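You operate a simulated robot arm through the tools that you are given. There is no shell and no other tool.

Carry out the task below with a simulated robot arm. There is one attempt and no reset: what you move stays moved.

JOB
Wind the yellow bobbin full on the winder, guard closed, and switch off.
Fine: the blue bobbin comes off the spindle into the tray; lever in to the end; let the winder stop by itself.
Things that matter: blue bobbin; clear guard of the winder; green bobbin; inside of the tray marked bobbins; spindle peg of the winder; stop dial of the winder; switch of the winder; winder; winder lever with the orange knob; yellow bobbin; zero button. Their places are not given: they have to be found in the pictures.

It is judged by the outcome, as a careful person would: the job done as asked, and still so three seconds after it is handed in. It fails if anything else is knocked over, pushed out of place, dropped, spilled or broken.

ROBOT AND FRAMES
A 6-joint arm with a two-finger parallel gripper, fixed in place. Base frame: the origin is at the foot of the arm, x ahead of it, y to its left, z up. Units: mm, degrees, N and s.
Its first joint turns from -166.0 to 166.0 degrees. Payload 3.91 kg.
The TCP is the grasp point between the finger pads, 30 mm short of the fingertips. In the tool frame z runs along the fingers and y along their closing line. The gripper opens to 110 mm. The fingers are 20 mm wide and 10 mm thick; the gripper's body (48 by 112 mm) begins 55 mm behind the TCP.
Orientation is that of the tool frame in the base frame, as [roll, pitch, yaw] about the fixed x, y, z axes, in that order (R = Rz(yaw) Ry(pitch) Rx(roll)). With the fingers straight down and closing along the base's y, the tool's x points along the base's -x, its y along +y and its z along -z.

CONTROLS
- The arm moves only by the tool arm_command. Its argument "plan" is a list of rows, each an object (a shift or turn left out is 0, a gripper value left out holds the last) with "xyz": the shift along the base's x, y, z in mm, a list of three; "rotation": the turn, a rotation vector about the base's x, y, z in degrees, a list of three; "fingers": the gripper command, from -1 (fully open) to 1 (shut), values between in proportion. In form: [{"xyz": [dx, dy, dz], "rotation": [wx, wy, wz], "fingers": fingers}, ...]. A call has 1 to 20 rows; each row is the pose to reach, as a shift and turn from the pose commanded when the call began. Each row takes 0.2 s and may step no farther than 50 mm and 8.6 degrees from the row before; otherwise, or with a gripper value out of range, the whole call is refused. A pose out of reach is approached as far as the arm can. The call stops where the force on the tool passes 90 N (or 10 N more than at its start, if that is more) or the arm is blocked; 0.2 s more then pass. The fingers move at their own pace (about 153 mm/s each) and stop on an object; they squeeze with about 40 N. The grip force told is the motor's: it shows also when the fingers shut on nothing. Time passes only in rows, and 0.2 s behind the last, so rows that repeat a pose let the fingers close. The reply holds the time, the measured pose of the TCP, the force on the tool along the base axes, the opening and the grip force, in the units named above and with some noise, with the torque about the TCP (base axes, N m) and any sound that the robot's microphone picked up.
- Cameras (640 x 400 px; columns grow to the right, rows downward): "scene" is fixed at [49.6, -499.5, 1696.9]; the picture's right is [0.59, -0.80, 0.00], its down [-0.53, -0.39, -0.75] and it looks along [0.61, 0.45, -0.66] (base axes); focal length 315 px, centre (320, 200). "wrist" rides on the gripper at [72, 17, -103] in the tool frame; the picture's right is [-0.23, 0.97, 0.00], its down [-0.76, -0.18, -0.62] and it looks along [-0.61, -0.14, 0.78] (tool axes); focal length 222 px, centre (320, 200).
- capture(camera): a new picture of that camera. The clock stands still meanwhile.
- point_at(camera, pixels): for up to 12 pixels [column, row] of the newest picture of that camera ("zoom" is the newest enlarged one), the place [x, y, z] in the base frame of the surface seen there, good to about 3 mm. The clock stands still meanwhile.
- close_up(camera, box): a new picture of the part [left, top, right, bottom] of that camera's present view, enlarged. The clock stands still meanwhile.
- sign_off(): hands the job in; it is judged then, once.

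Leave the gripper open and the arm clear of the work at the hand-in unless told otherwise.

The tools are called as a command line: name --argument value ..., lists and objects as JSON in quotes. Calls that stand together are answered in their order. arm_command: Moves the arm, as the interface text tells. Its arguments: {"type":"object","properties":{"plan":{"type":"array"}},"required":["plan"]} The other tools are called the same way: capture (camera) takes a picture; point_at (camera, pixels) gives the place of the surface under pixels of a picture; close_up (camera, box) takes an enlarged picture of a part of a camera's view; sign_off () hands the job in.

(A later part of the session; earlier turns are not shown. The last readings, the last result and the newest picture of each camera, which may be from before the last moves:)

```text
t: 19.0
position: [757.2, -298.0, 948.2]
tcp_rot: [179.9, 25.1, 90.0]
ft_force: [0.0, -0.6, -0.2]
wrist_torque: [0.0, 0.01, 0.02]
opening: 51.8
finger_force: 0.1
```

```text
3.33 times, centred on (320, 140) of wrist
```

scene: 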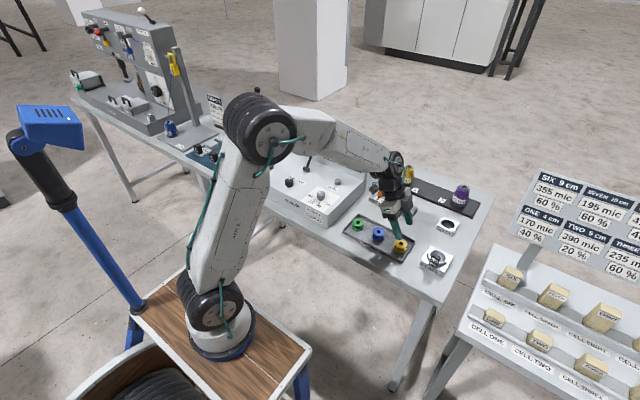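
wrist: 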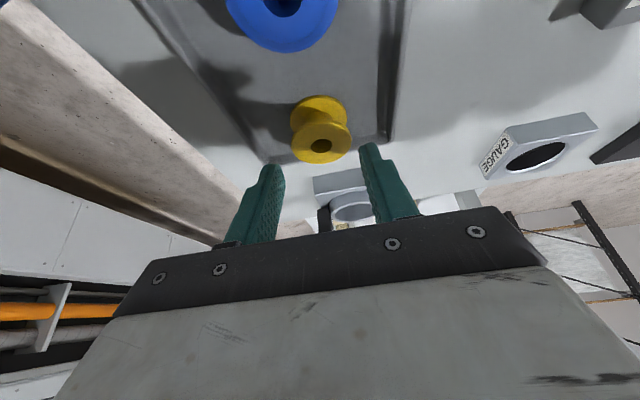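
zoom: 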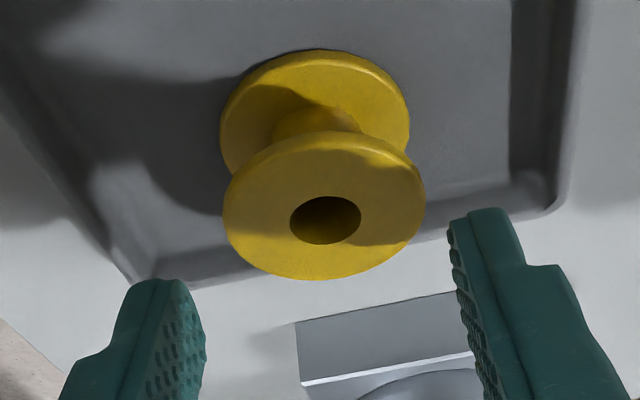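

It's centred. I'll descend the remaining 31 mm in gentle steps.

arm_command --plan '[{"xyz": [0, 0, -12], "fingers": 0.055}, {"xyz": [0, 0, -22], "fingers": 0.055}, {"xyz": [0, 0, -28], "fingers": 0.055}, {"xyz": [0, 0, -31], "fingers": 0.055}, {"xyz": [0, 0, -31], "fingers": 0.055}]'

close_up --camera "wrist" --box '[240, 80, 400, 220]'

```text
t: 20.2
position: [756.3, -298.0, 918.1]
tcp_rot: [-180.0, 25.0, 90.0]
ft_force: [0.6, -0.7, 0.3]
wrist_torque: [-0.02, 0.0, 0.02]
opening: 51.7
finger_force: 0.0
```

```text
2.86 times, centred on (320, 150) of wrist
```

zoom: 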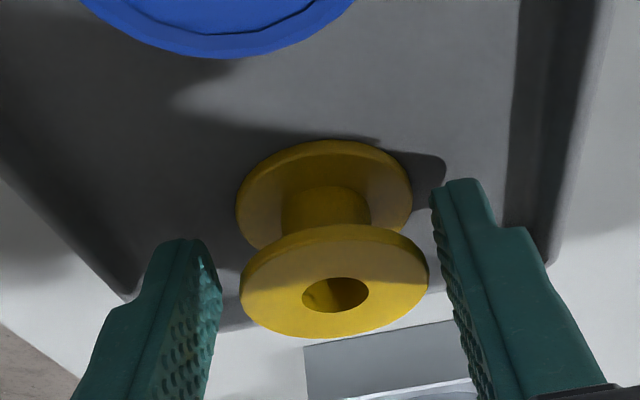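

Clearances look fine on both sides. Now I'll close on the yellow bobbin.

arm_command --plan '[{"fingers": 0.2}, {"fingers": 0.5}, {"fingers": 1}, {"fingers": 1}]'

close_up --camera "wrist" --box '[240, 80, 400, 220]'

```text
t: 21.2
position: [757.3, -296.7, 918.1]
tcp_rot: [-180.0, 25.0, 90.0]
ft_force: [-0.4, 1.0, 0.8]
wrist_torque: [0.01, 0.02, 0.0]
opening: 37.0
finger_force: 40.1
```

```text
2.86 times, centred on (320, 150) of wrist
```

zoom: 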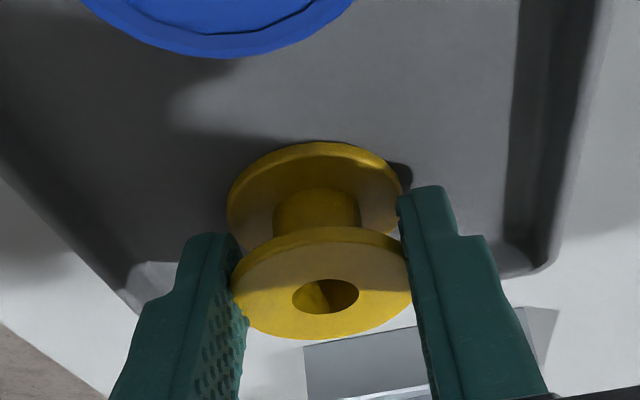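

Grip holds at 37 mm. I'll lift a little and check that the bobbin stays upright in the fingers.

arm_command --plan '[{"xyz": [0, 0, 10], "fingers": 1}, {"xyz": [0, 0, 30], "fingers": 1}, {"xyz": [0, 0, 60], "fingers": 1}, {"xyz": [0, 0, 100], "fingers": 1}, {"xyz": [0, 0, 100], "fingers": 1}]'

close_up --camera "wrist" --box '[240, 80, 400, 220]'

close_up --camera "scene" --box '[350, 170, 450, 260]'

```text
t: 22.4
position: [758.5, -298.4, 1016.7]
tcp_rot: [-180.0, 25.1, 90.1]
ft_force: [0.4, 0.0, -0.1]
wrist_torque: [0.0, 0.0, -0.02]
opening: 37.0
finger_force: 39.8
```

```text
2.86 times, centred on (320, 150) of wrist
```

zoom: 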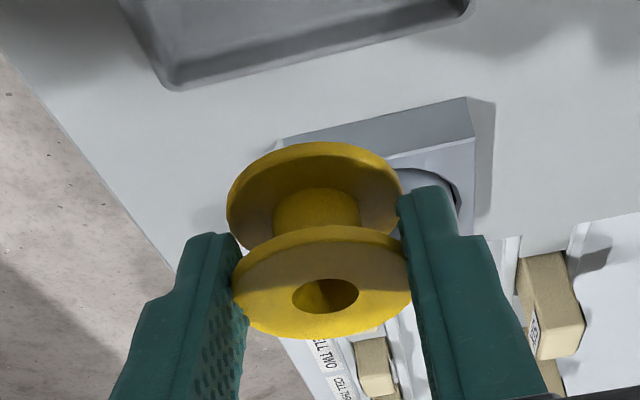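

```text
4.44 times, centred on (400, 215) of scene
```

zoom: 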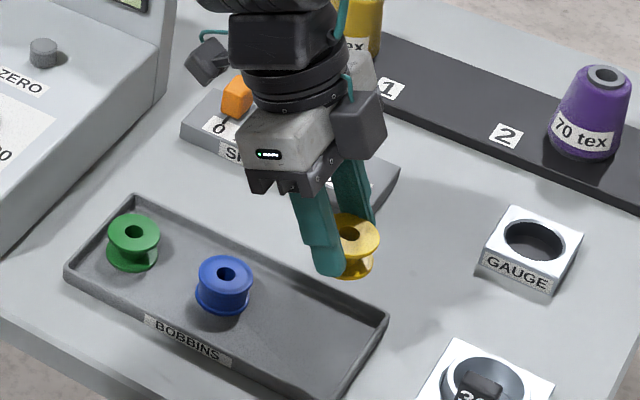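

It hangs upright. I'll measure where the bobbin's hole lies relative to the tool so it can be set over the peg.

close_up --camera "wrist" --box '[270, 110, 390, 210]'

point_at --camera "zoom" --pixels '[[170, 330], [320, 315], [240, 290], [245, 385], [290, 400], [150, 340], [330, 320], [240, 250], [180, 400], [220, 270], [300, 270], [200, 160]]'

```text
4.00 times, centred on (330, 160) of wrist
```

zoom: 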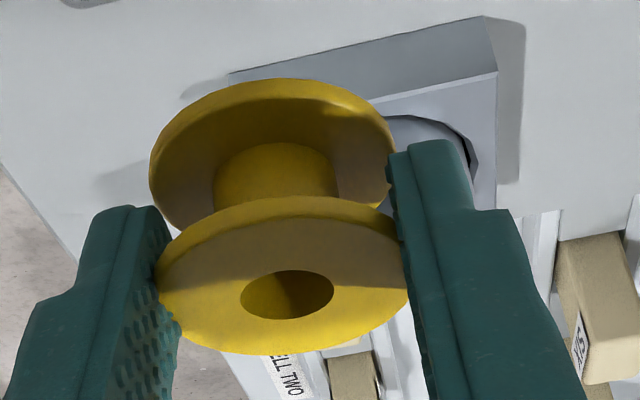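

```text
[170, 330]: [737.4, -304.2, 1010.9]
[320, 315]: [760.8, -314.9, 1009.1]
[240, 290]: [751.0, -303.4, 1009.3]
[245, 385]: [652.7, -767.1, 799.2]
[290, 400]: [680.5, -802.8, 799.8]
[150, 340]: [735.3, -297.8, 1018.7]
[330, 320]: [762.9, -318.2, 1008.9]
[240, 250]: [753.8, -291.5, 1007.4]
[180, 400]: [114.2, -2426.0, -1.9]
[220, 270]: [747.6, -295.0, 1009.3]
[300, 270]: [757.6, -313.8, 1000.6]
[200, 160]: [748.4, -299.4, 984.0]
```

I'll query the hole's rim more precisely.

point_at --camera "zoom" --pixels '[[236, 296], [338, 290], [287, 264], [287, 323], [400, 285], [165, 295], [282, 350], [290, 205]]'

```text
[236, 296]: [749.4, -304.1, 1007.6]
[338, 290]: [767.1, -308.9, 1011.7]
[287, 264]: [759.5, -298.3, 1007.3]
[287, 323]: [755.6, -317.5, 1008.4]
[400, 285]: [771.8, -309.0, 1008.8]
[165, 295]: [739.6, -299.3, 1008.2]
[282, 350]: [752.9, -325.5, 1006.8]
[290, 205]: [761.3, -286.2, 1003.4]
```

The hole centre sits 9.3 mm ahead of the tool point once turned back. I'll lift, carry the bobbin high back to the winder while turning +90°, and stop short of the peg.

arm_command --plan '[{"xyz": [0, 0, 40], "fingers": 1}, {"xyz": [-5, 5, 85], "rotation": [0, 0, 4], "fingers": 1}, {"xyz": [-10, 30, 105], "rotation": [0, 0, 11], "fingers": 1}, {"xyz": [-12, 72, 110], "rotation": [0, 0, 18], "fingers": 1}, {"xyz": [-14, 115, 110], "rotation": [0, 0, 26], "fingers": 1}, {"xyz": [-16, 158, 110], "rotation": [0, 0, 34], "fingers": 1}, {"xyz": [-18, 201, 110], "rotation": [0, 0, 42], "fingers": 1}, {"xyz": [-18, 244, 110], "rotation": [0, 0, 50], "fingers": 1}, {"xyz": [-18, 287, 110], "rotation": [0, 0, 58], "fingers": 1}, {"xyz": [-18, 330, 110], "rotation": [0, 0, 66], "fingers": 1}, {"xyz": [-18, 373, 110], "rotation": [0, 0, 74], "fingers": 1}, {"xyz": [-18, 416, 110], "rotation": [0, 0, 82], "fingers": 1}, {"xyz": [-18, 459, 110], "rotation": [0, 0, 90], "fingers": 1}, {"xyz": [-18, 502, 110], "rotation": [0, 0, 90], "fingers": 1}, {"xyz": [-18, 545, 110], "rotation": [0, 0, 90], "fingers": 1}, {"xyz": [-18, 580, 100], "rotation": [0, 0, 90], "fingers": 1}, {"xyz": [-18, 598, 80], "rotation": [0, 0, 90], "fingers": 1}, {"xyz": [-18, 598, 50], "rotation": [0, 0, 90], "fingers": 1}, {"xyz": [-18, 598, 50], "rotation": [0, 0, 90], "fingers": 1}]'

capture --camera "wrist"

capture --camera "scene"

```text
t: 26.4
position: [739.4, 298.8, 1067.9]
tcp_rot: [-180.0, 25.0, 179.9]
ft_force: [-0.6, -0.3, -0.3]
wrist_torque: [-0.02, 0.01, -0.01]
opening: 36.6
finger_force: 40.0
```

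```text
taken
```

wrist: 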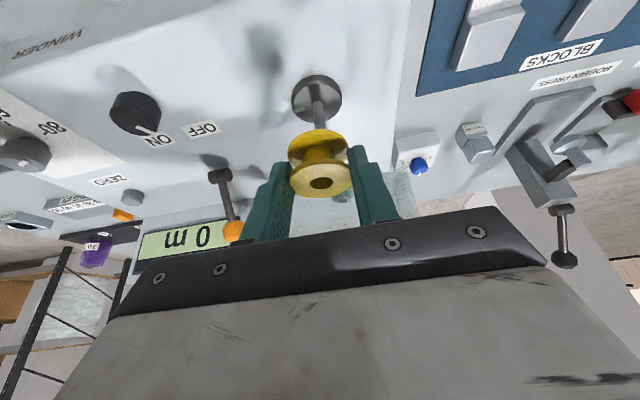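

```text
taken
```

scene: 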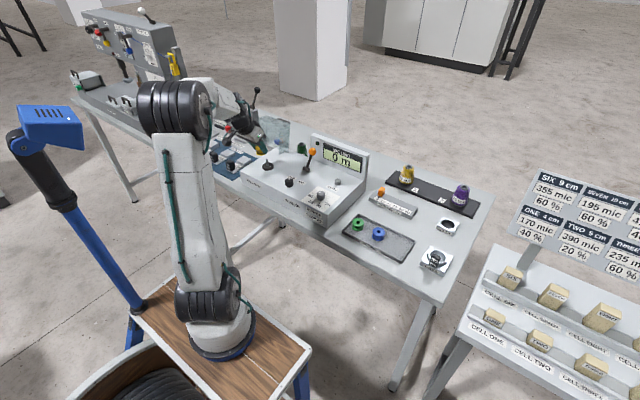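

The bobbin is near the spindle; the peg and disc are visible at (317,100). I'll measure the disc and the hole.

close_up --camera "wrist" --box '[260, 60, 380, 210]'

point_at --camera "wrist" --pixels '[[293, 98], [341, 93], [316, 75], [319, 121], [318, 112], [314, 117], [324, 117], [308, 184], [335, 181], [321, 176], [321, 190], [322, 198]]'

```text
2.67 times, centred on (320, 135) of wrist
```

zoom: 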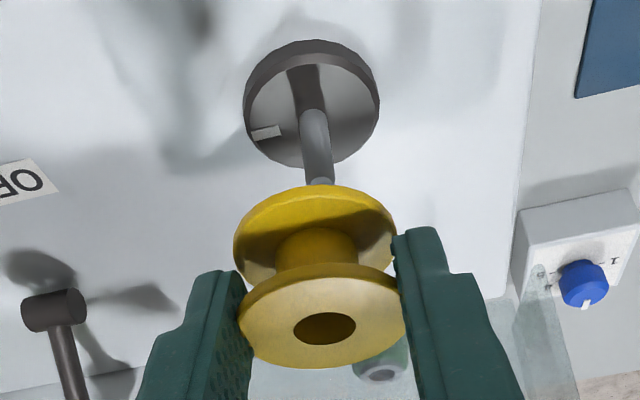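

```text
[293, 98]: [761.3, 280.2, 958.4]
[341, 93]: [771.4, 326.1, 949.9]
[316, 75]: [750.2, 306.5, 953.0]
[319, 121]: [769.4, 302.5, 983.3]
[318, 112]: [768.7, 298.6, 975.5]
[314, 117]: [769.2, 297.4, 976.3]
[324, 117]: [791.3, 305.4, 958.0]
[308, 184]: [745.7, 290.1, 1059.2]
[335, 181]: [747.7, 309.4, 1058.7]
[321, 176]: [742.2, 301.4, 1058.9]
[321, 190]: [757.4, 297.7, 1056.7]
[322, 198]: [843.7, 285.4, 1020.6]
```

The peg centre is about (773,300) and the bobbin's hole is at (748.5,299.7). I'll move 24.5 mm forward and down to just above the peg, then check the alignment.

arm_command --plan '[{"xyz": [12, 0, -10], "fingers": 1}, {"xyz": [24.5, 0, -22], "fingers": 1}, {"xyz": [24.5, 0, -32], "fingers": 1}, {"xyz": [24.5, 0, -32], "fingers": 1}]'

close_up --camera "wrist" --box '[260, 80, 380, 210]'

close_up --camera "scene" --box '[240, 130, 300, 190]'

```text
t: 27.4
position: [764.5, 299.9, 1037.0]
tcp_rot: [180.0, 24.9, 180.0]
ft_force: [-0.1, -0.3, -0.5]
wrist_torque: [0.01, 0.01, 0.01]
opening: 36.9
finger_force: 39.6
```

```text
3.08 times, centred on (320, 145) of wrist
```

zoom: 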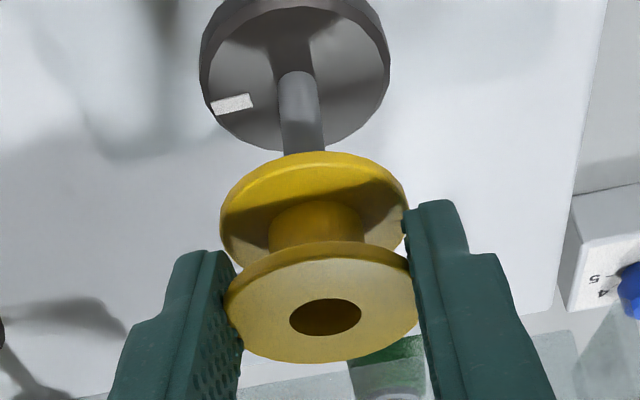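

```text
6.67 times, centred on (270, 160) of scene
```

zoom: 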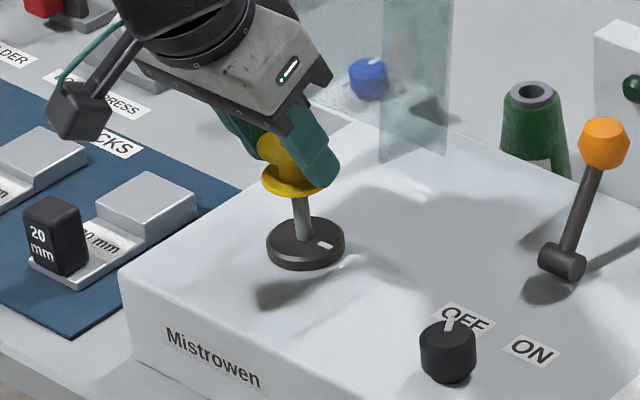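

The bobbin is within about 2 mm of the peg axis, slightly short in x. I'll shift +1.5 in x and -0.5 in y, and go down slowly past the peg top.

arm_command --plan '[{"xyz": [1.5, -0.5, -6], "fingers": 1}, {"xyz": [1.5, -0.5, -12], "fingers": 1}, {"xyz": [1.5, -0.5, -15], "fingers": 1}, {"xyz": [1.5, -0.5, -17], "fingers": 1}, {"xyz": [1.5, -0.5, -17], "fingers": 1}]'

close_up --camera "wrist" --box '[260, 80, 380, 210]'

```text
t: 28.6
position: [768.1, 300.6, 1020.2]
tcp_rot: [-179.9, 25.1, -180.0]
ft_force: [-0.6, -0.6, -0.7]
wrist_torque: [0.01, 0.07, -0.04]
opening: 37.1
finger_force: 39.9
```

```text
3.08 times, centred on (320, 145) of wrist
```

zoom: 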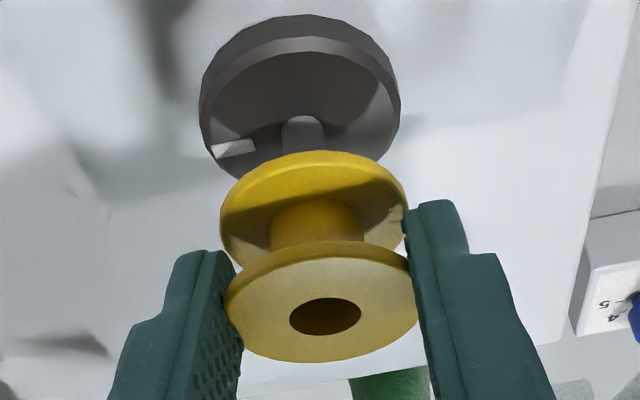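

No contact so far. I'll continue down 6 mm and watch the force.

arm_command --plan '[{"xyz": [0, 0, -2], "fingers": 1}, {"xyz": [0, 0, -4], "fingers": 1}, {"xyz": [0, 0, -6], "fingers": 1}, {"xyz": [0, 0, -6], "fingers": 1}]'

close_up --camera "wrist" --box '[260, 80, 380, 210]'

close_up --camera "scene" --box '[240, 130, 300, 190]'

```text
t: 29.6
position: [766.5, 299.2, 1014.5]
tcp_rot: [-180.0, 25.0, 179.9]
ft_force: [0.0, 0.3, -0.4]
wrist_torque: [0.01, 0.04, 0.0]
opening: 36.9
finger_force: 40.1
```

```text
3.08 times, centred on (320, 145) of wrist
```

zoom: 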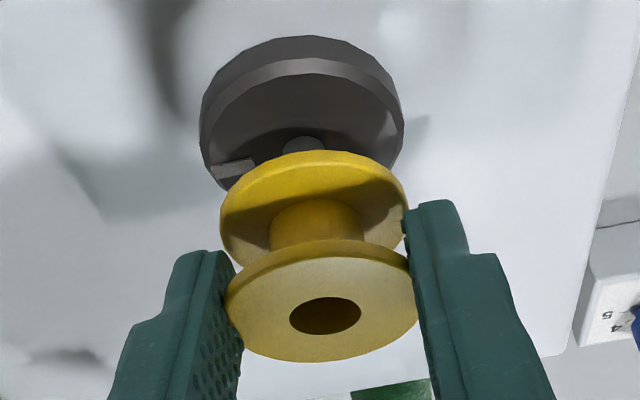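

```text
6.67 times, centred on (270, 160) of scene
```

zoom: 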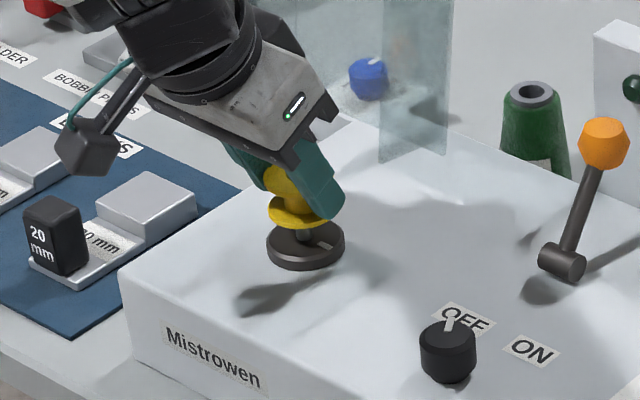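

The bobbin bottom is already below the peg top with no force, so the peg is in the hole. I'll continue down.

arm_command --plan '[{"xyz": [0, 0, -5], "fingers": 1}, {"xyz": [0, 0, -10], "fingers": 1}, {"xyz": [0, 0, -15], "fingers": 1}, {"xyz": [0, 0, -18], "fingers": 1}, {"xyz": [0, 0, -18], "fingers": 1}]'

close_up --camera "wrist" --box '[260, 80, 380, 210]'

```text
t: 30.8
position: [765.8, 301.5, 995.5]
tcp_rot: [180.0, 25.1, -179.9]
ft_force: [-0.2, -4.2, 5.3]
wrist_torque: [-0.23, -0.11, -0.09]
opening: 37.0
finger_force: 40.1
```

```text
3.08 times, centred on (320, 145) of wrist
```

zoom: 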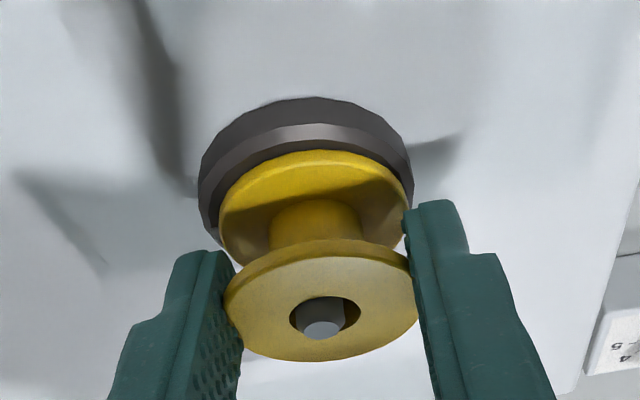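

The peg shows in the hole at (323,328 in the zoom) and there is 5 N upward. I'll press another 2 mm to make sure it's seated.

arm_command --plan '[{"xyz": [0, -0.5, -1], "fingers": 1}, {"xyz": [0, -1, -2], "fingers": 1}, {"xyz": [0, -1, -2], "fingers": 1}]'

point_at --camera "wrist" --pixels '[[320, 187], [310, 192], [321, 195], [310, 135]]'

```text
t: 31.6
position: [766.8, 299.4, 993.5]
tcp_rot: [180.0, 25.2, 179.9]
ft_force: [4.7, 5.4, 17.7]
wrist_torque: [0.01, -0.28, -0.03]
opening: 37.1
finger_force: 39.8
```

```text
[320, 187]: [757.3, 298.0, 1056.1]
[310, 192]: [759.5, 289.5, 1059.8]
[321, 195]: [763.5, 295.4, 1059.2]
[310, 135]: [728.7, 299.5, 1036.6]
```

It's seated (18 N). I'll ease off 1.5 mm, open the fingers, and rise clear.

arm_command --plan '[{"xyz": [0, 0.5, 1.5], "fingers": 1}, {"xyz": [0, 0.5, 1.5], "fingers": 0.2}, {"xyz": [0, 0.5, 1.5], "fingers": 0}, {"xyz": [0, 0.5, 1.5], "fingers": -0.1}, {"xyz": [0, 0.5, 15], "fingers": -0.1}, {"xyz": [0, 0.5, 40], "fingers": -0.1}, {"xyz": [-20, 0.5, 80], "fingers": -0.1}]'

capture --camera "wrist"

close_up --camera "wrist" --box '[260, 60, 380, 180]'

```text
t: 33.2
position: [747.1, 300.5, 1074.4]
tcp_rot: [180.0, 25.0, -180.0]
ft_force: [-0.7, 0.2, 0.1]
wrist_torque: [-0.03, -0.03, -0.01]
opening: 60.7
finger_force: 0.1
```

```text
taken
```

wrist: 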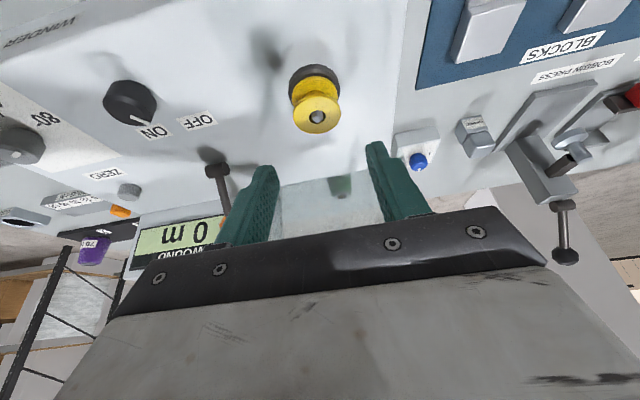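

```text
3.33 times, centred on (320, 120) of wrist
```

zoom: 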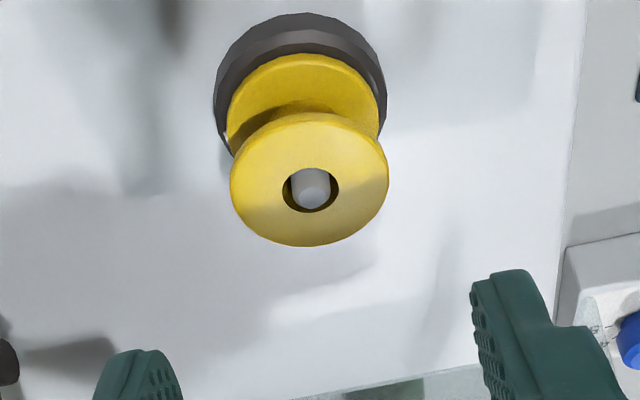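

The yellow bobbin sits on the spindle with the peg through it. Next is the stop dial: I'll straighten the tool and hover above it at about (735,12,1080).

arm_command --plan '[{"xyz": [-10, -5, 30], "rotation": [0, 0, 0], "fingers": -0.3}, {"xyz": [-15, -45, 40], "rotation": [0, 5, 0], "fingers": -0.3}, {"xyz": [-15, -90, 40], "rotation": [0, 10, 0], "fingers": -0.3}, {"xyz": [-15, -135, 40], "rotation": [0, 15, 0], "fingers": -0.3}, {"xyz": [-13, -180, 30], "rotation": [0, 20, 0], "fingers": -0.3}, {"xyz": [-12, -225, 20], "rotation": [0, 25, 0], "fingers": -0.3}, {"xyz": [-12, -265, 10], "rotation": [0, 25, 0], "fingers": -0.3}, {"xyz": [-12, -289, 5], "rotation": [0, 25, 0], "fingers": -0.3}, {"xyz": [-12, -289, 5], "rotation": [0, 25, 0], "fingers": -0.3}]'

capture --camera "wrist"

capture --camera "scene"

```text
t: 35.2
position: [733.3, 10.9, 1077.9]
tcp_rot: [-180.0, 0.0, 179.9]
ft_force: [0.4, 0.4, 0.3]
wrist_torque: [0.0, 0.01, -0.03]
opening: 71.5
finger_force: 0.1
```

```text
taken
```

wrist: 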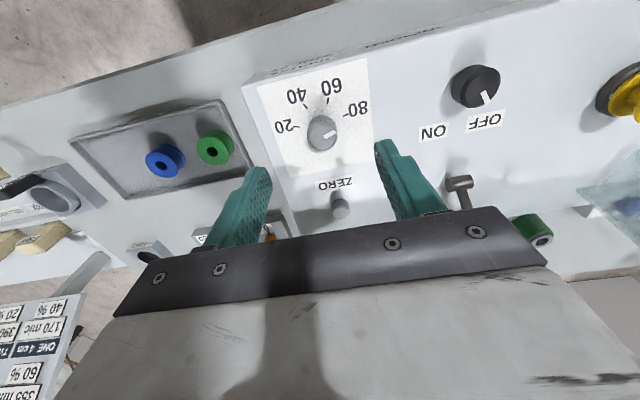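

```text
taken
```

scene: 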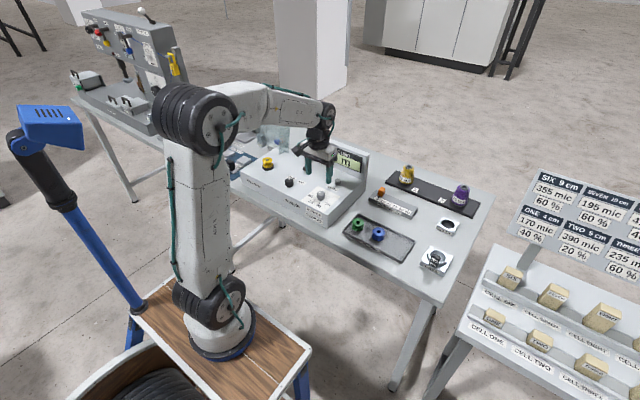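

The dial is at (321,132) in the wrist view. I'll enlarge it and measure its centre, pointer and tick marks.

close_up --camera "wrist" --box '[260, 70, 380, 160]'

point_at --camera "zoom" --pixels '[[325, 278], [345, 284], [385, 262], [205, 240], [262, 160], [352, 160], [445, 215], [330, 315], [255, 275], [395, 265], [320, 235], [325, 385]]'

```text
4.44 times, centred on (320, 115) of wrist
```

zoom: 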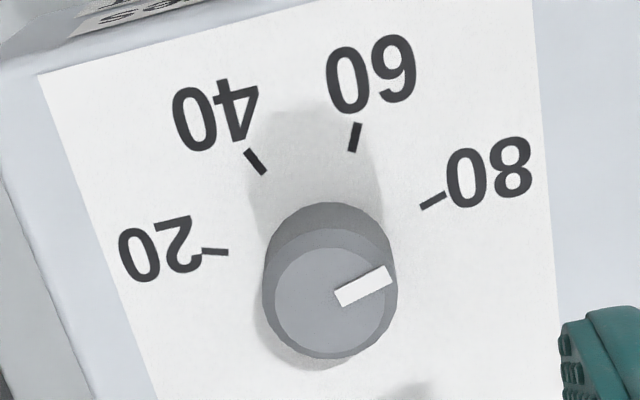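

```text
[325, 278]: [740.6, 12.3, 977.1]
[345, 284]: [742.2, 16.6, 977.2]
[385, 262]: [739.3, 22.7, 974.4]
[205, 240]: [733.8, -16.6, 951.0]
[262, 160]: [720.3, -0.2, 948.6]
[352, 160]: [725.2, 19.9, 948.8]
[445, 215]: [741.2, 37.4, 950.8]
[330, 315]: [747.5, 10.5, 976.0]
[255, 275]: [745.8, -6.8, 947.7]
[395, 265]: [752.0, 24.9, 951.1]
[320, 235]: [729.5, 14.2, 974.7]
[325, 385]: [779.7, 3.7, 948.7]
```

The dial's centre is about (744,11), its top is at z 977, and its pointer stands near 75. The card calls for 60 metres, which is about 40° counter-clockwise from above. I'll lower the open fingers around the knob.

arm_command --plan '[{"xyz": [5, 0, -35], "fingers": -0.1}, {"xyz": [10.5, 0, -65], "fingers": -0.1}, {"xyz": [10.5, 0, -82], "fingers": -0.1}, {"xyz": [10.5, 0, -92], "fingers": -0.1}, {"xyz": [10.5, 0, -92], "fingers": -0.1}]'

capture --camera "wrist"

close_up --camera "wrist" --box '[240, 100, 400, 220]'

```text
t: 36.4
position: [744.8, 11.0, 984.8]
tcp_rot: [180.0, 0.0, -179.9]
ft_force: [0.2, -1.4, -0.4]
wrist_torque: [0.01, 0.02, -0.02]
opening: 60.5
finger_force: 0.0
```

```text
taken
```

wrist: 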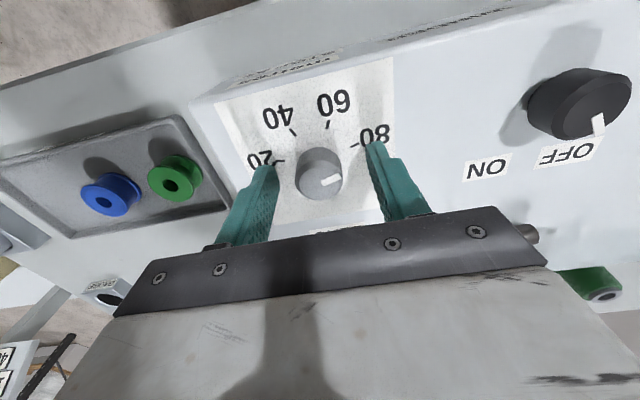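

```text
3.33 times, centred on (320, 160) of wrist
```

zoom: 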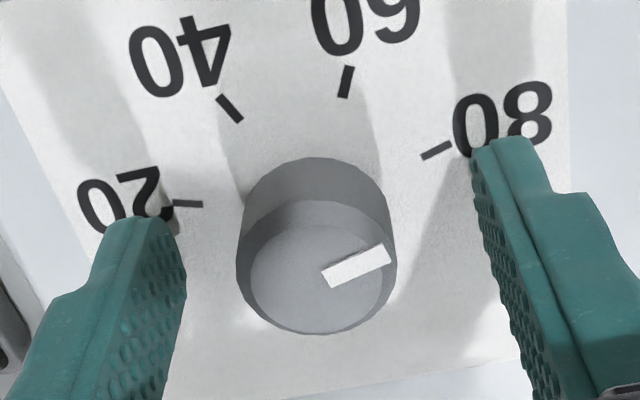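

The knob sits between the fingers. I'll close on it.

arm_command --plan '[{"fingers": 0.3}, {"fingers": 0.6}, {"fingers": 1}, {"fingers": 1}]'

close_up --camera "wrist" --box '[240, 100, 400, 220]'

```text
t: 37.4
position: [745.0, 10.0, 985.6]
tcp_rot: [179.9, 0.1, -180.0]
ft_force: [-0.6, -10.5, -2.9]
wrist_torque: [0.21, -0.16, 0.02]
opening: 29.9
finger_force: 44.7
```

```text
3.33 times, centred on (320, 160) of wrist
```

zoom: 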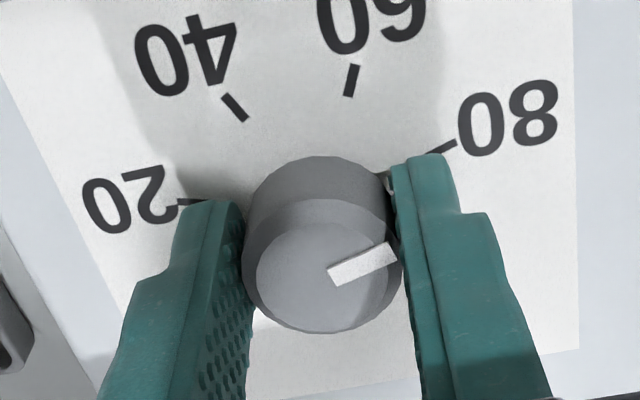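

Gripped at 30 mm, with a small sideways load that I'll relieve with a 1 mm shift. Now I'll turn it +40° in steps of 8°.

arm_command --plan '[{"xyz": [0, -1, 0], "rotation": [0, 0, 5], "fingers": 1}, {"xyz": [0, -1, 0], "rotation": [0, 0, 12], "fingers": 1}, {"xyz": [0, -1, 0], "rotation": [0, 0, 20], "fingers": 1}, {"xyz": [0, -1, 0], "rotation": [0, 0, 28], "fingers": 1}, {"xyz": [0, -1, 0], "rotation": [0, 0, 36], "fingers": 1}, {"xyz": [0, -1, 0], "rotation": [0, 0, 40], "fingers": 1}, {"xyz": [0, -1, 0], "rotation": [0, 0, 40], "fingers": 1}]'

close_up --camera "wrist" --box '[240, 100, 400, 220]'

close_up --camera "scene" --box '[290, 170, 350, 220]'

```text
t: 39.0
position: [744.8, 9.3, 985.7]
tcp_rot: [179.9, -0.3, -140.0]
ft_force: [-3.3, -9.1, -35.5]
wrist_torque: [-0.8, -0.11, 0.04]
opening: 29.6
finger_force: 45.2
```

```text
3.33 times, centred on (320, 160) of wrist
```

zoom: 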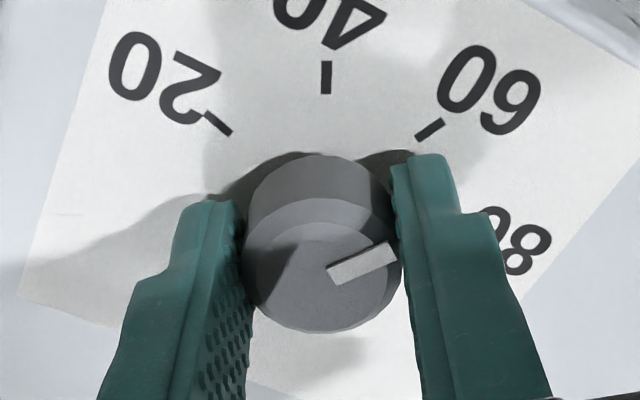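

```text
8.00 times, centred on (320, 195) of scene
```

zoom: 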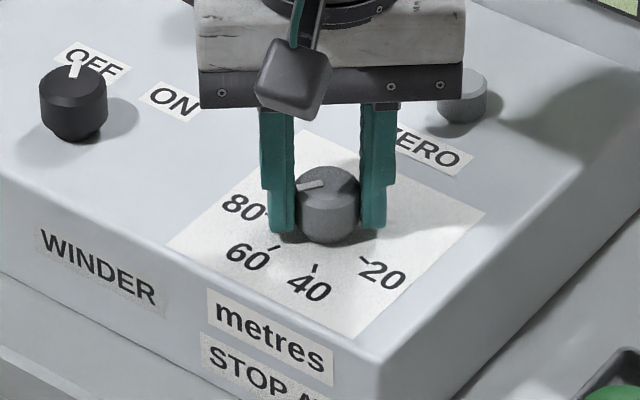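

The dial turned with the fingers; the pointer is now close to 60. I'll open, rise and look at it square on.

arm_command --plan '[{"fingers": 0.3}, {"fingers": 0}, {"fingers": 0}, {"xyz": [0, 0, 20], "fingers": 0}, {"xyz": [-5, 0, 60], "fingers": -0.2}, {"xyz": [-10, 0, 90], "fingers": -0.2}, {"xyz": [-10, 0, 90], "fingers": -0.2}]'

capture --camera "wrist"

close_up --camera "wrist" --box '[260, 70, 380, 160]'

close_up --camera "scene" --box '[300, 175, 350, 215]'

```text
t: 40.6
position: [733.3, 8.9, 1079.1]
tcp_rot: [-179.9, -0.1, -140.0]
ft_force: [-0.4, 0.9, 0.3]
wrist_torque: [-0.01, 0.01, -0.05]
opening: 65.9
finger_force: 0.0
```

```text
taken
```

wrist: 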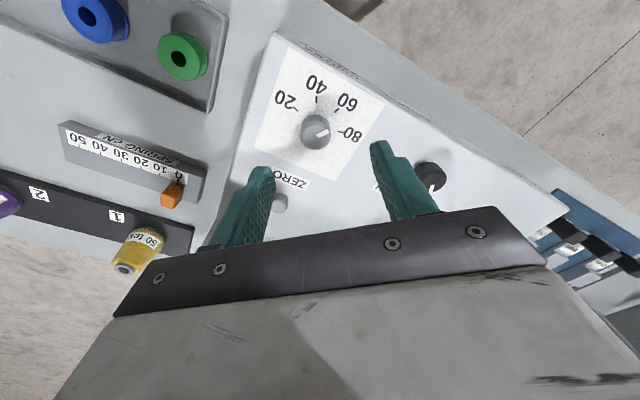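

```text
4.44 times, centred on (320, 115) of wrist
```

zoom: 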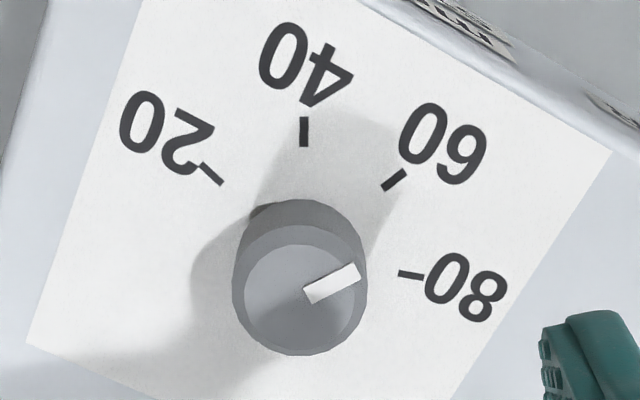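

```text
10.00 times, centred on (325, 195) of scene
```

zoom: 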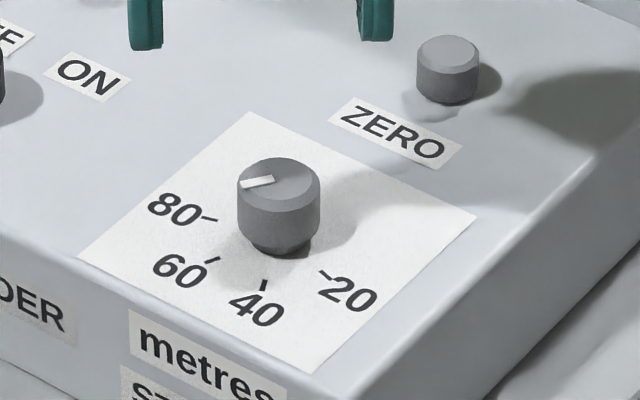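

Worked out from both cameras, the pointer is at about 34° and the 60 mark at about 25-26°. It therefore stands near 64 and needs about 9° more. I'll read the pose once more before gripping again.

arm_command --plan '[{"xyz": [0, 0, 0], "fingers": -0.1}, {"xyz": [0, 0, 0], "fingers": -0.1}]'

point_at --camera "wrist" --pixels '[[316, 137], [310, 140], [322, 134], [316, 128], [318, 144]]'

```text
t: 41.2
position: [734.3, 8.2, 1078.8]
tcp_rot: [180.0, 0.0, -139.9]
ft_force: [0.2, -0.5, 1.1]
wrist_torque: [0.03, -0.01, -0.01]
opening: 60.5
finger_force: 0.1
```

```text
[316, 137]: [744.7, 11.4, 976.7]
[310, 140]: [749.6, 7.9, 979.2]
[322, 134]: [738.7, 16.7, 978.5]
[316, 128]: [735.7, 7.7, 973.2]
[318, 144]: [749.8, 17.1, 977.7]
```

I'll go back down centred on the knob, at about (746,11.3).

arm_command --plan '[{"xyz": [6, 1.5, -35], "fingers": -0.1}, {"xyz": [11.7, 2.8, -65], "fingers": -0.1}, {"xyz": [11.7, 2.8, -84], "fingers": -0.1}, {"xyz": [11.7, 2.8, -93], "fingers": -0.1}, {"xyz": [11.7, 2.8, -93], "fingers": -0.1}]'

close_up --camera "wrist" --box '[240, 100, 400, 220]'

```text
t: 42.4
position: [747.0, 11.9, 984.6]
tcp_rot: [-180.0, 0.1, -140.0]
ft_force: [-0.7, -0.5, -0.1]
wrist_torque: [0.0, -0.01, -0.02]
opening: 60.5
finger_force: 0.0
```

```text
3.33 times, centred on (320, 160) of wrist
```

zoom: 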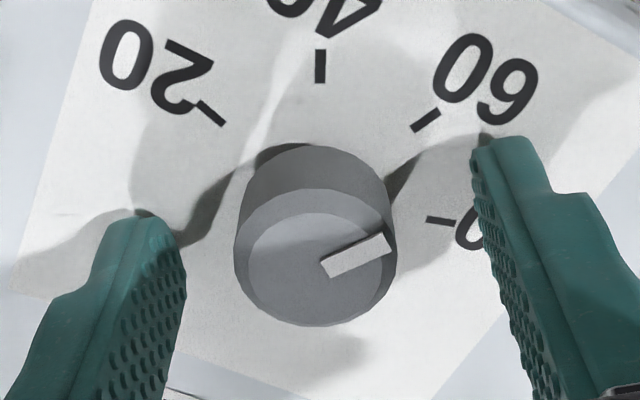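

The knob is slightly off-centre to the left, so I'll shift about 1 mm, close and turn +9°.

arm_command --plan '[{"xyz": [0.8, -0.9, 0], "fingers": 0.2}, {"xyz": [0.8, -0.9, 0], "fingers": 0.5}, {"xyz": [0.8, -0.9, 0], "fingers": 1}, {"xyz": [0.8, -0.9, 0], "fingers": 1}, {"xyz": [0.8, -0.9, 0], "rotation": [0, 0, 4.5], "fingers": 1}, {"xyz": [0.8, -0.9, 0], "rotation": [0, 0, 9], "fingers": 1}, {"xyz": [0.8, -0.9, 0], "rotation": [0, 0, 9], "fingers": 1}]'

close_up --camera "scene" --box '[300, 175, 350, 215]'

```text
t: 44.0
position: [747.6, 10.4, 985.3]
tcp_rot: [-179.9, 0.0, -130.9]
ft_force: [-0.1, -1.7, 9.1]
wrist_torque: [-0.41, 1.15, 0.02]
opening: 29.9
finger_force: 45.1
```

```text
10.00 times, centred on (325, 195) of scene
```

zoom: 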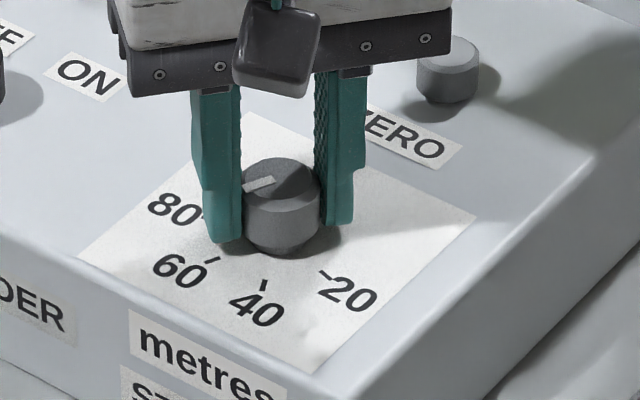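

Turned by 9°. I'll open, rise and check the pointer against the 60 mark.

arm_command --plan '[{"fingers": 0.3}, {"fingers": 0}, {"fingers": 0}, {"xyz": [0, 0, 20], "fingers": 0}, {"xyz": [-5, 0, 60], "fingers": -0.2}, {"xyz": [-12, 0, 93], "fingers": -0.2}, {"xyz": [-12, 0, 93], "fingers": -0.2}]'

close_up --camera "wrist" --box '[260, 70, 380, 160]'

close_up --camera "scene" --box '[300, 175, 350, 215]'

```text
t: 45.6
position: [735.9, 12.0, 1077.4]
tcp_rot: [-180.0, 0.0, -131.1]
ft_force: [-0.5, -0.3, -0.8]
wrist_torque: [-0.02, -0.02, 0.02]
opening: 65.8
finger_force: 0.0
```

```text
4.44 times, centred on (320, 115) of wrist
```

zoom: 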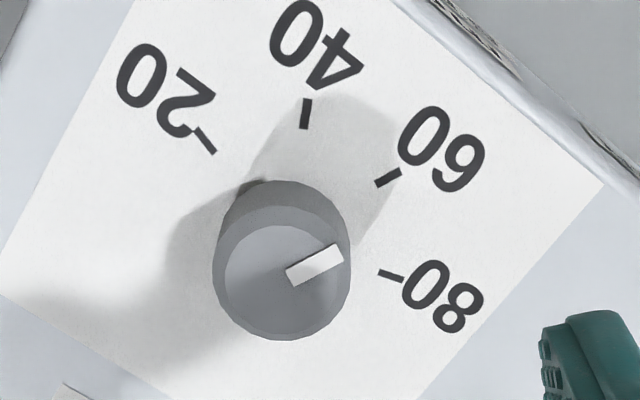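

```text
10.00 times, centred on (325, 195) of scene
```

zoom: 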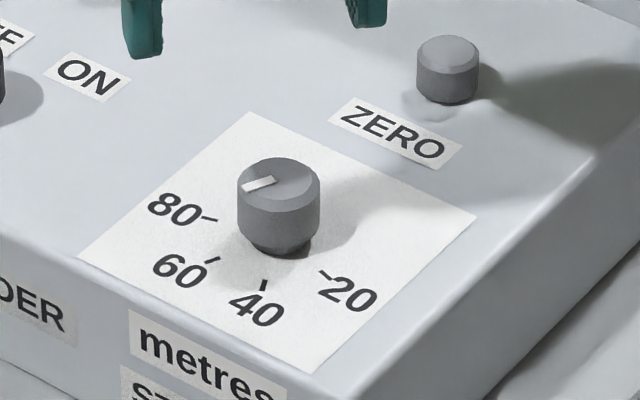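

Both views put the pointer on the 60 mark (about 27° against 25.5-26.5°). Next is the lever: I'll turn the tool back and hover near it to look.

arm_command --plan '[{"xyz": [5, 10, 30], "rotation": [0, 0, -8], "fingers": -0.2}, {"xyz": [15, 35, 60], "rotation": [0, 0, -16], "fingers": -0.2}, {"xyz": [25, 60, 70], "rotation": [0, 0, -24], "fingers": -0.2}, {"xyz": [35, 85, 70], "rotation": [0, 0, -32], "fingers": -0.2}, {"xyz": [45, 110, 70], "rotation": [0, 0, -40], "fingers": -0.2}, {"xyz": [55, 135, 70], "rotation": [0, 0, -48], "fingers": -0.2}, {"xyz": [65, 141, 60], "rotation": [0, 0, -49], "fingers": -0.2}, {"xyz": [75, 141, 50], "rotation": [0, 0, -49], "fingers": -0.2}, {"xyz": [75, 141, 50], "rotation": [0, 0, -49], "fingers": -0.2}]'

capture --camera "wrist"

close_up --camera "wrist" --box '[220, 80, 420, 220]'

```text
t: 47.6
position: [809.6, 152.7, 1125.7]
tcp_rot: [-180.0, 0.0, 180.0]
ft_force: [0.5, 0.1, -0.5]
wrist_torque: [0.03, 0.0, 0.01]
opening: 65.8
finger_force: 0.3
```

```text
taken
```

wrist: 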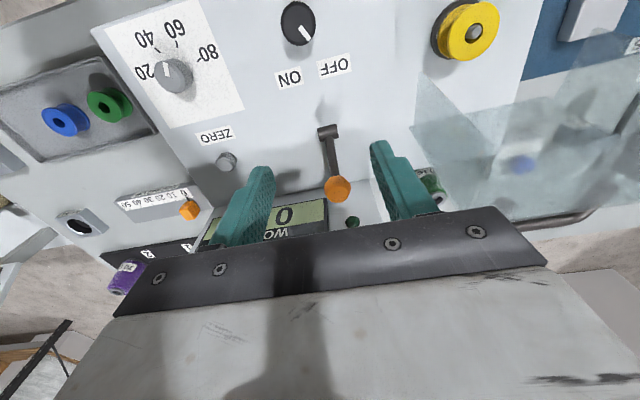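

```text
2.86 times, centred on (320, 150) of wrist
```

zoom: 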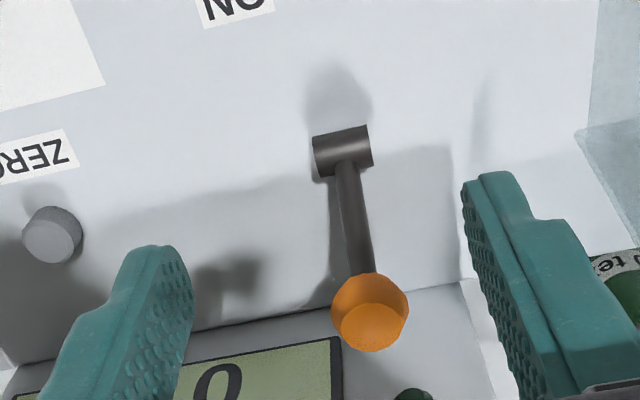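

The lever's hub lies along y, so it swings in the x-z plane; the knob is at (337,188). I'll measure both.

point_at --camera "wrist" --pixels '[[337, 188], [329, 190], [345, 187], [336, 197], [337, 180], [328, 137], [319, 138], [337, 136], [331, 160], [345, 160], [352, 222], [300, 190]]'

close_up --camera "scene" --box '[290, 130, 370, 190]'

```text
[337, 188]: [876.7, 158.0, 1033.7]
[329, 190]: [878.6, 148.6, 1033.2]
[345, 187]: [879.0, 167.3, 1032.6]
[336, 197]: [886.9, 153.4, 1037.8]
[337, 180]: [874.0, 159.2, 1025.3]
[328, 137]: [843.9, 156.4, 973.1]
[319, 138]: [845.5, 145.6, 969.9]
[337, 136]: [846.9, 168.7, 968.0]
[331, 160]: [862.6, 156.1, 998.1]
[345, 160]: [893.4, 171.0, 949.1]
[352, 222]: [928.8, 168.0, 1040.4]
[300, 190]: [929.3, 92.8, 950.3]
```

```text
6.67 times, centred on (330, 160) of scene
```

zoom: 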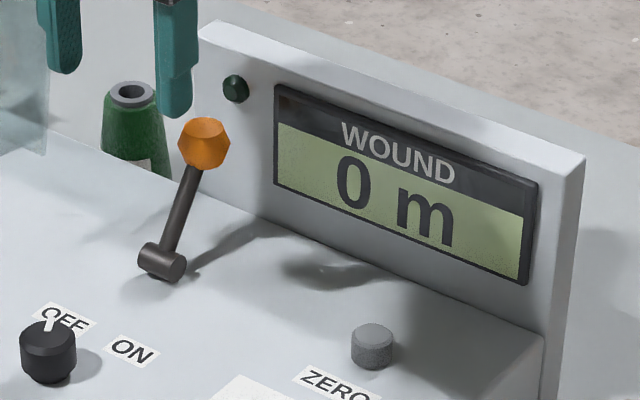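

The knob centre is about (880,157,1030), with the hub at (848,157,968). I'll come down over the knob with the fingers 52 mm open, to grip it and feel which way the lever goes.

arm_command --plan '[{"xyz": [25, 2, -5], "fingers": 0.05}, {"xyz": [50, 4.5, -20], "fingers": 0.05}, {"xyz": [70, 4.5, -40], "fingers": 0.05}, {"xyz": [70, 4.5, -60], "fingers": 0.05}, {"xyz": [70, 4.5, -60], "fingers": 0.05}]'

close_up --camera "wrist" --box '[220, 80, 420, 220]'

close_up --camera "scene" --box '[280, 110, 370, 180]'

```text
t: 48.8
position: [880.6, 157.6, 1067.7]
tcp_rot: [180.0, 0.0, -180.0]
ft_force: [0.5, 0.0, 0.5]
wrist_torque: [-0.03, -0.01, -0.03]
opening: 52.0
finger_force: 0.0
```

```text
2.86 times, centred on (320, 150) of wrist
```

zoom: 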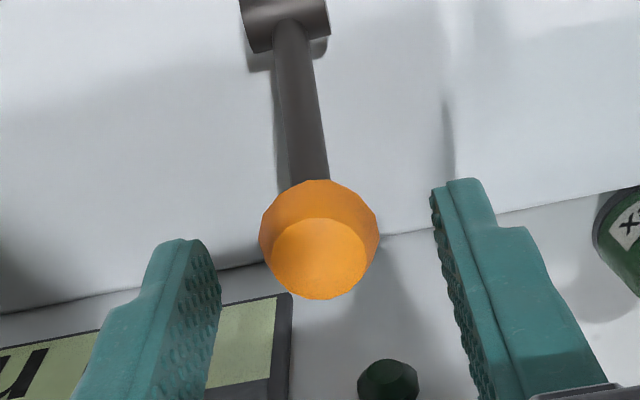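

```text
5.71 times, centred on (325, 145) of scene
```

zoom: 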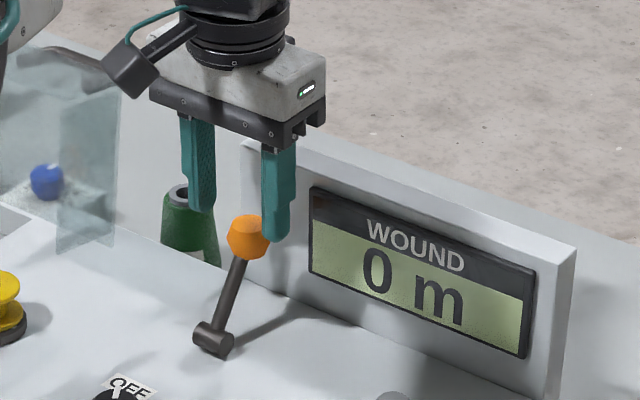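

The knob is between the fingers. I'll go down 26 mm and close.

arm_command --plan '[{"xyz": [0, -1, -12], "fingers": 0.05}, {"xyz": [0, -1, -26], "fingers": 0.05}, {"xyz": [0, -1, -26], "fingers": 0.05}]'

close_up --camera "wrist" --box '[220, 80, 420, 220]'

```text
t: 49.6
position: [879.2, 156.0, 1040.3]
tcp_rot: [-179.9, 0.0, -180.0]
ft_force: [0.0, -0.2, -0.1]
wrist_torque: [0.0, 0.02, 0.01]
opening: 52.0
finger_force: 0.0
```

```text
2.86 times, centred on (320, 150) of wrist
```

zoom: 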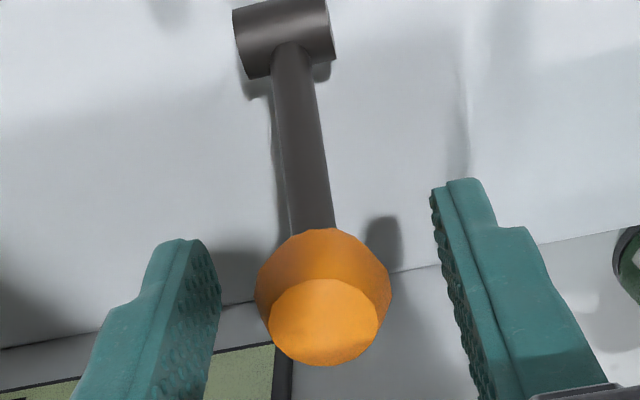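

Ready. I'll close on the knob.

arm_command --plan '[{"fingers": 0.3}, {"fingers": 0.6}, {"fingers": 1}, {"fingers": 1}]'

close_up --camera "wrist" --box '[220, 80, 420, 220]'

```text
t: 50.6
position: [879.9, 154.3, 1040.5]
tcp_rot: [-180.0, 0.0, -179.9]
ft_force: [-1.6, -9.3, -2.0]
wrist_torque: [-0.19, 0.03, -0.15]
opening: 31.0
finger_force: 45.0
```

```text
2.86 times, centred on (320, 150) of wrist
```

zoom: 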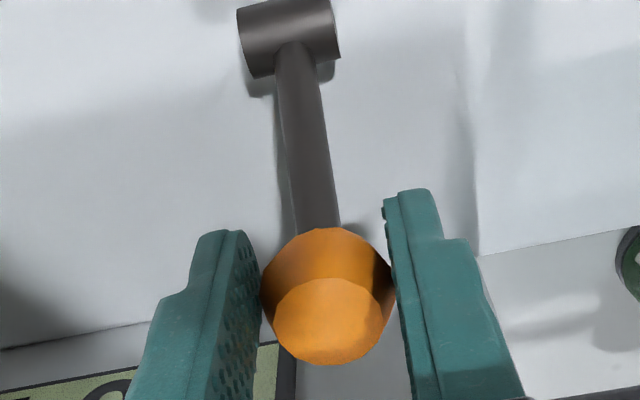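

Gripped (knob about 31 mm). I'll test a small move toward the robot along the arc and read the force.

arm_command --plan '[{"xyz": [-2, -1.5, 1], "fingers": 1}, {"xyz": [-5, -1.5, 2.5], "fingers": 1}, {"xyz": [-5, -1.5, 2.5], "fingers": 1}]'

```text
t: 51.4
position: [873.9, 154.7, 1043.6]
tcp_rot: [-180.0, 0.0, 180.0]
ft_force: [16.2, 0.7, -5.2]
wrist_torque: [0.0, -1.4, 0.01]
opening: 30.9
finger_force: 44.7
```

There is 16 N of resistance toward +x. I'll look at whether the lever followed.

close_up --camera "wrist" --box '[220, 80, 420, 220]'

close_up --camera "scene" --box '[280, 110, 370, 180]'

```text
2.86 times, centred on (320, 150) of wrist
```

zoom: 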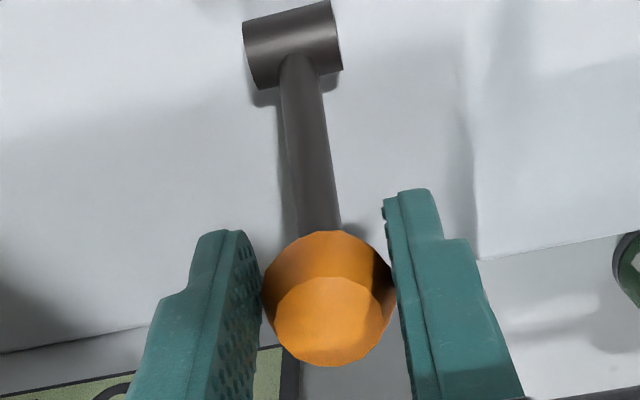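

```text
5.71 times, centred on (325, 145) of scene
```

zoom: 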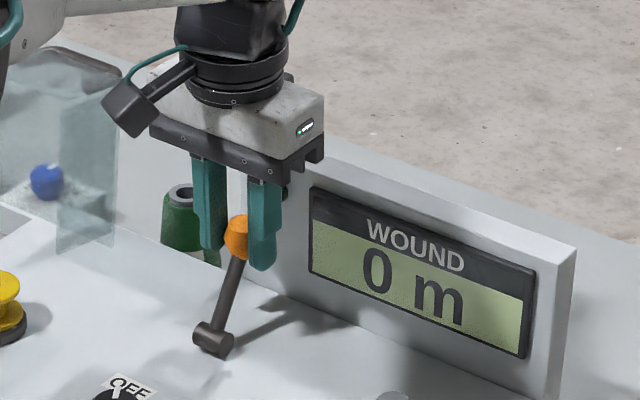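

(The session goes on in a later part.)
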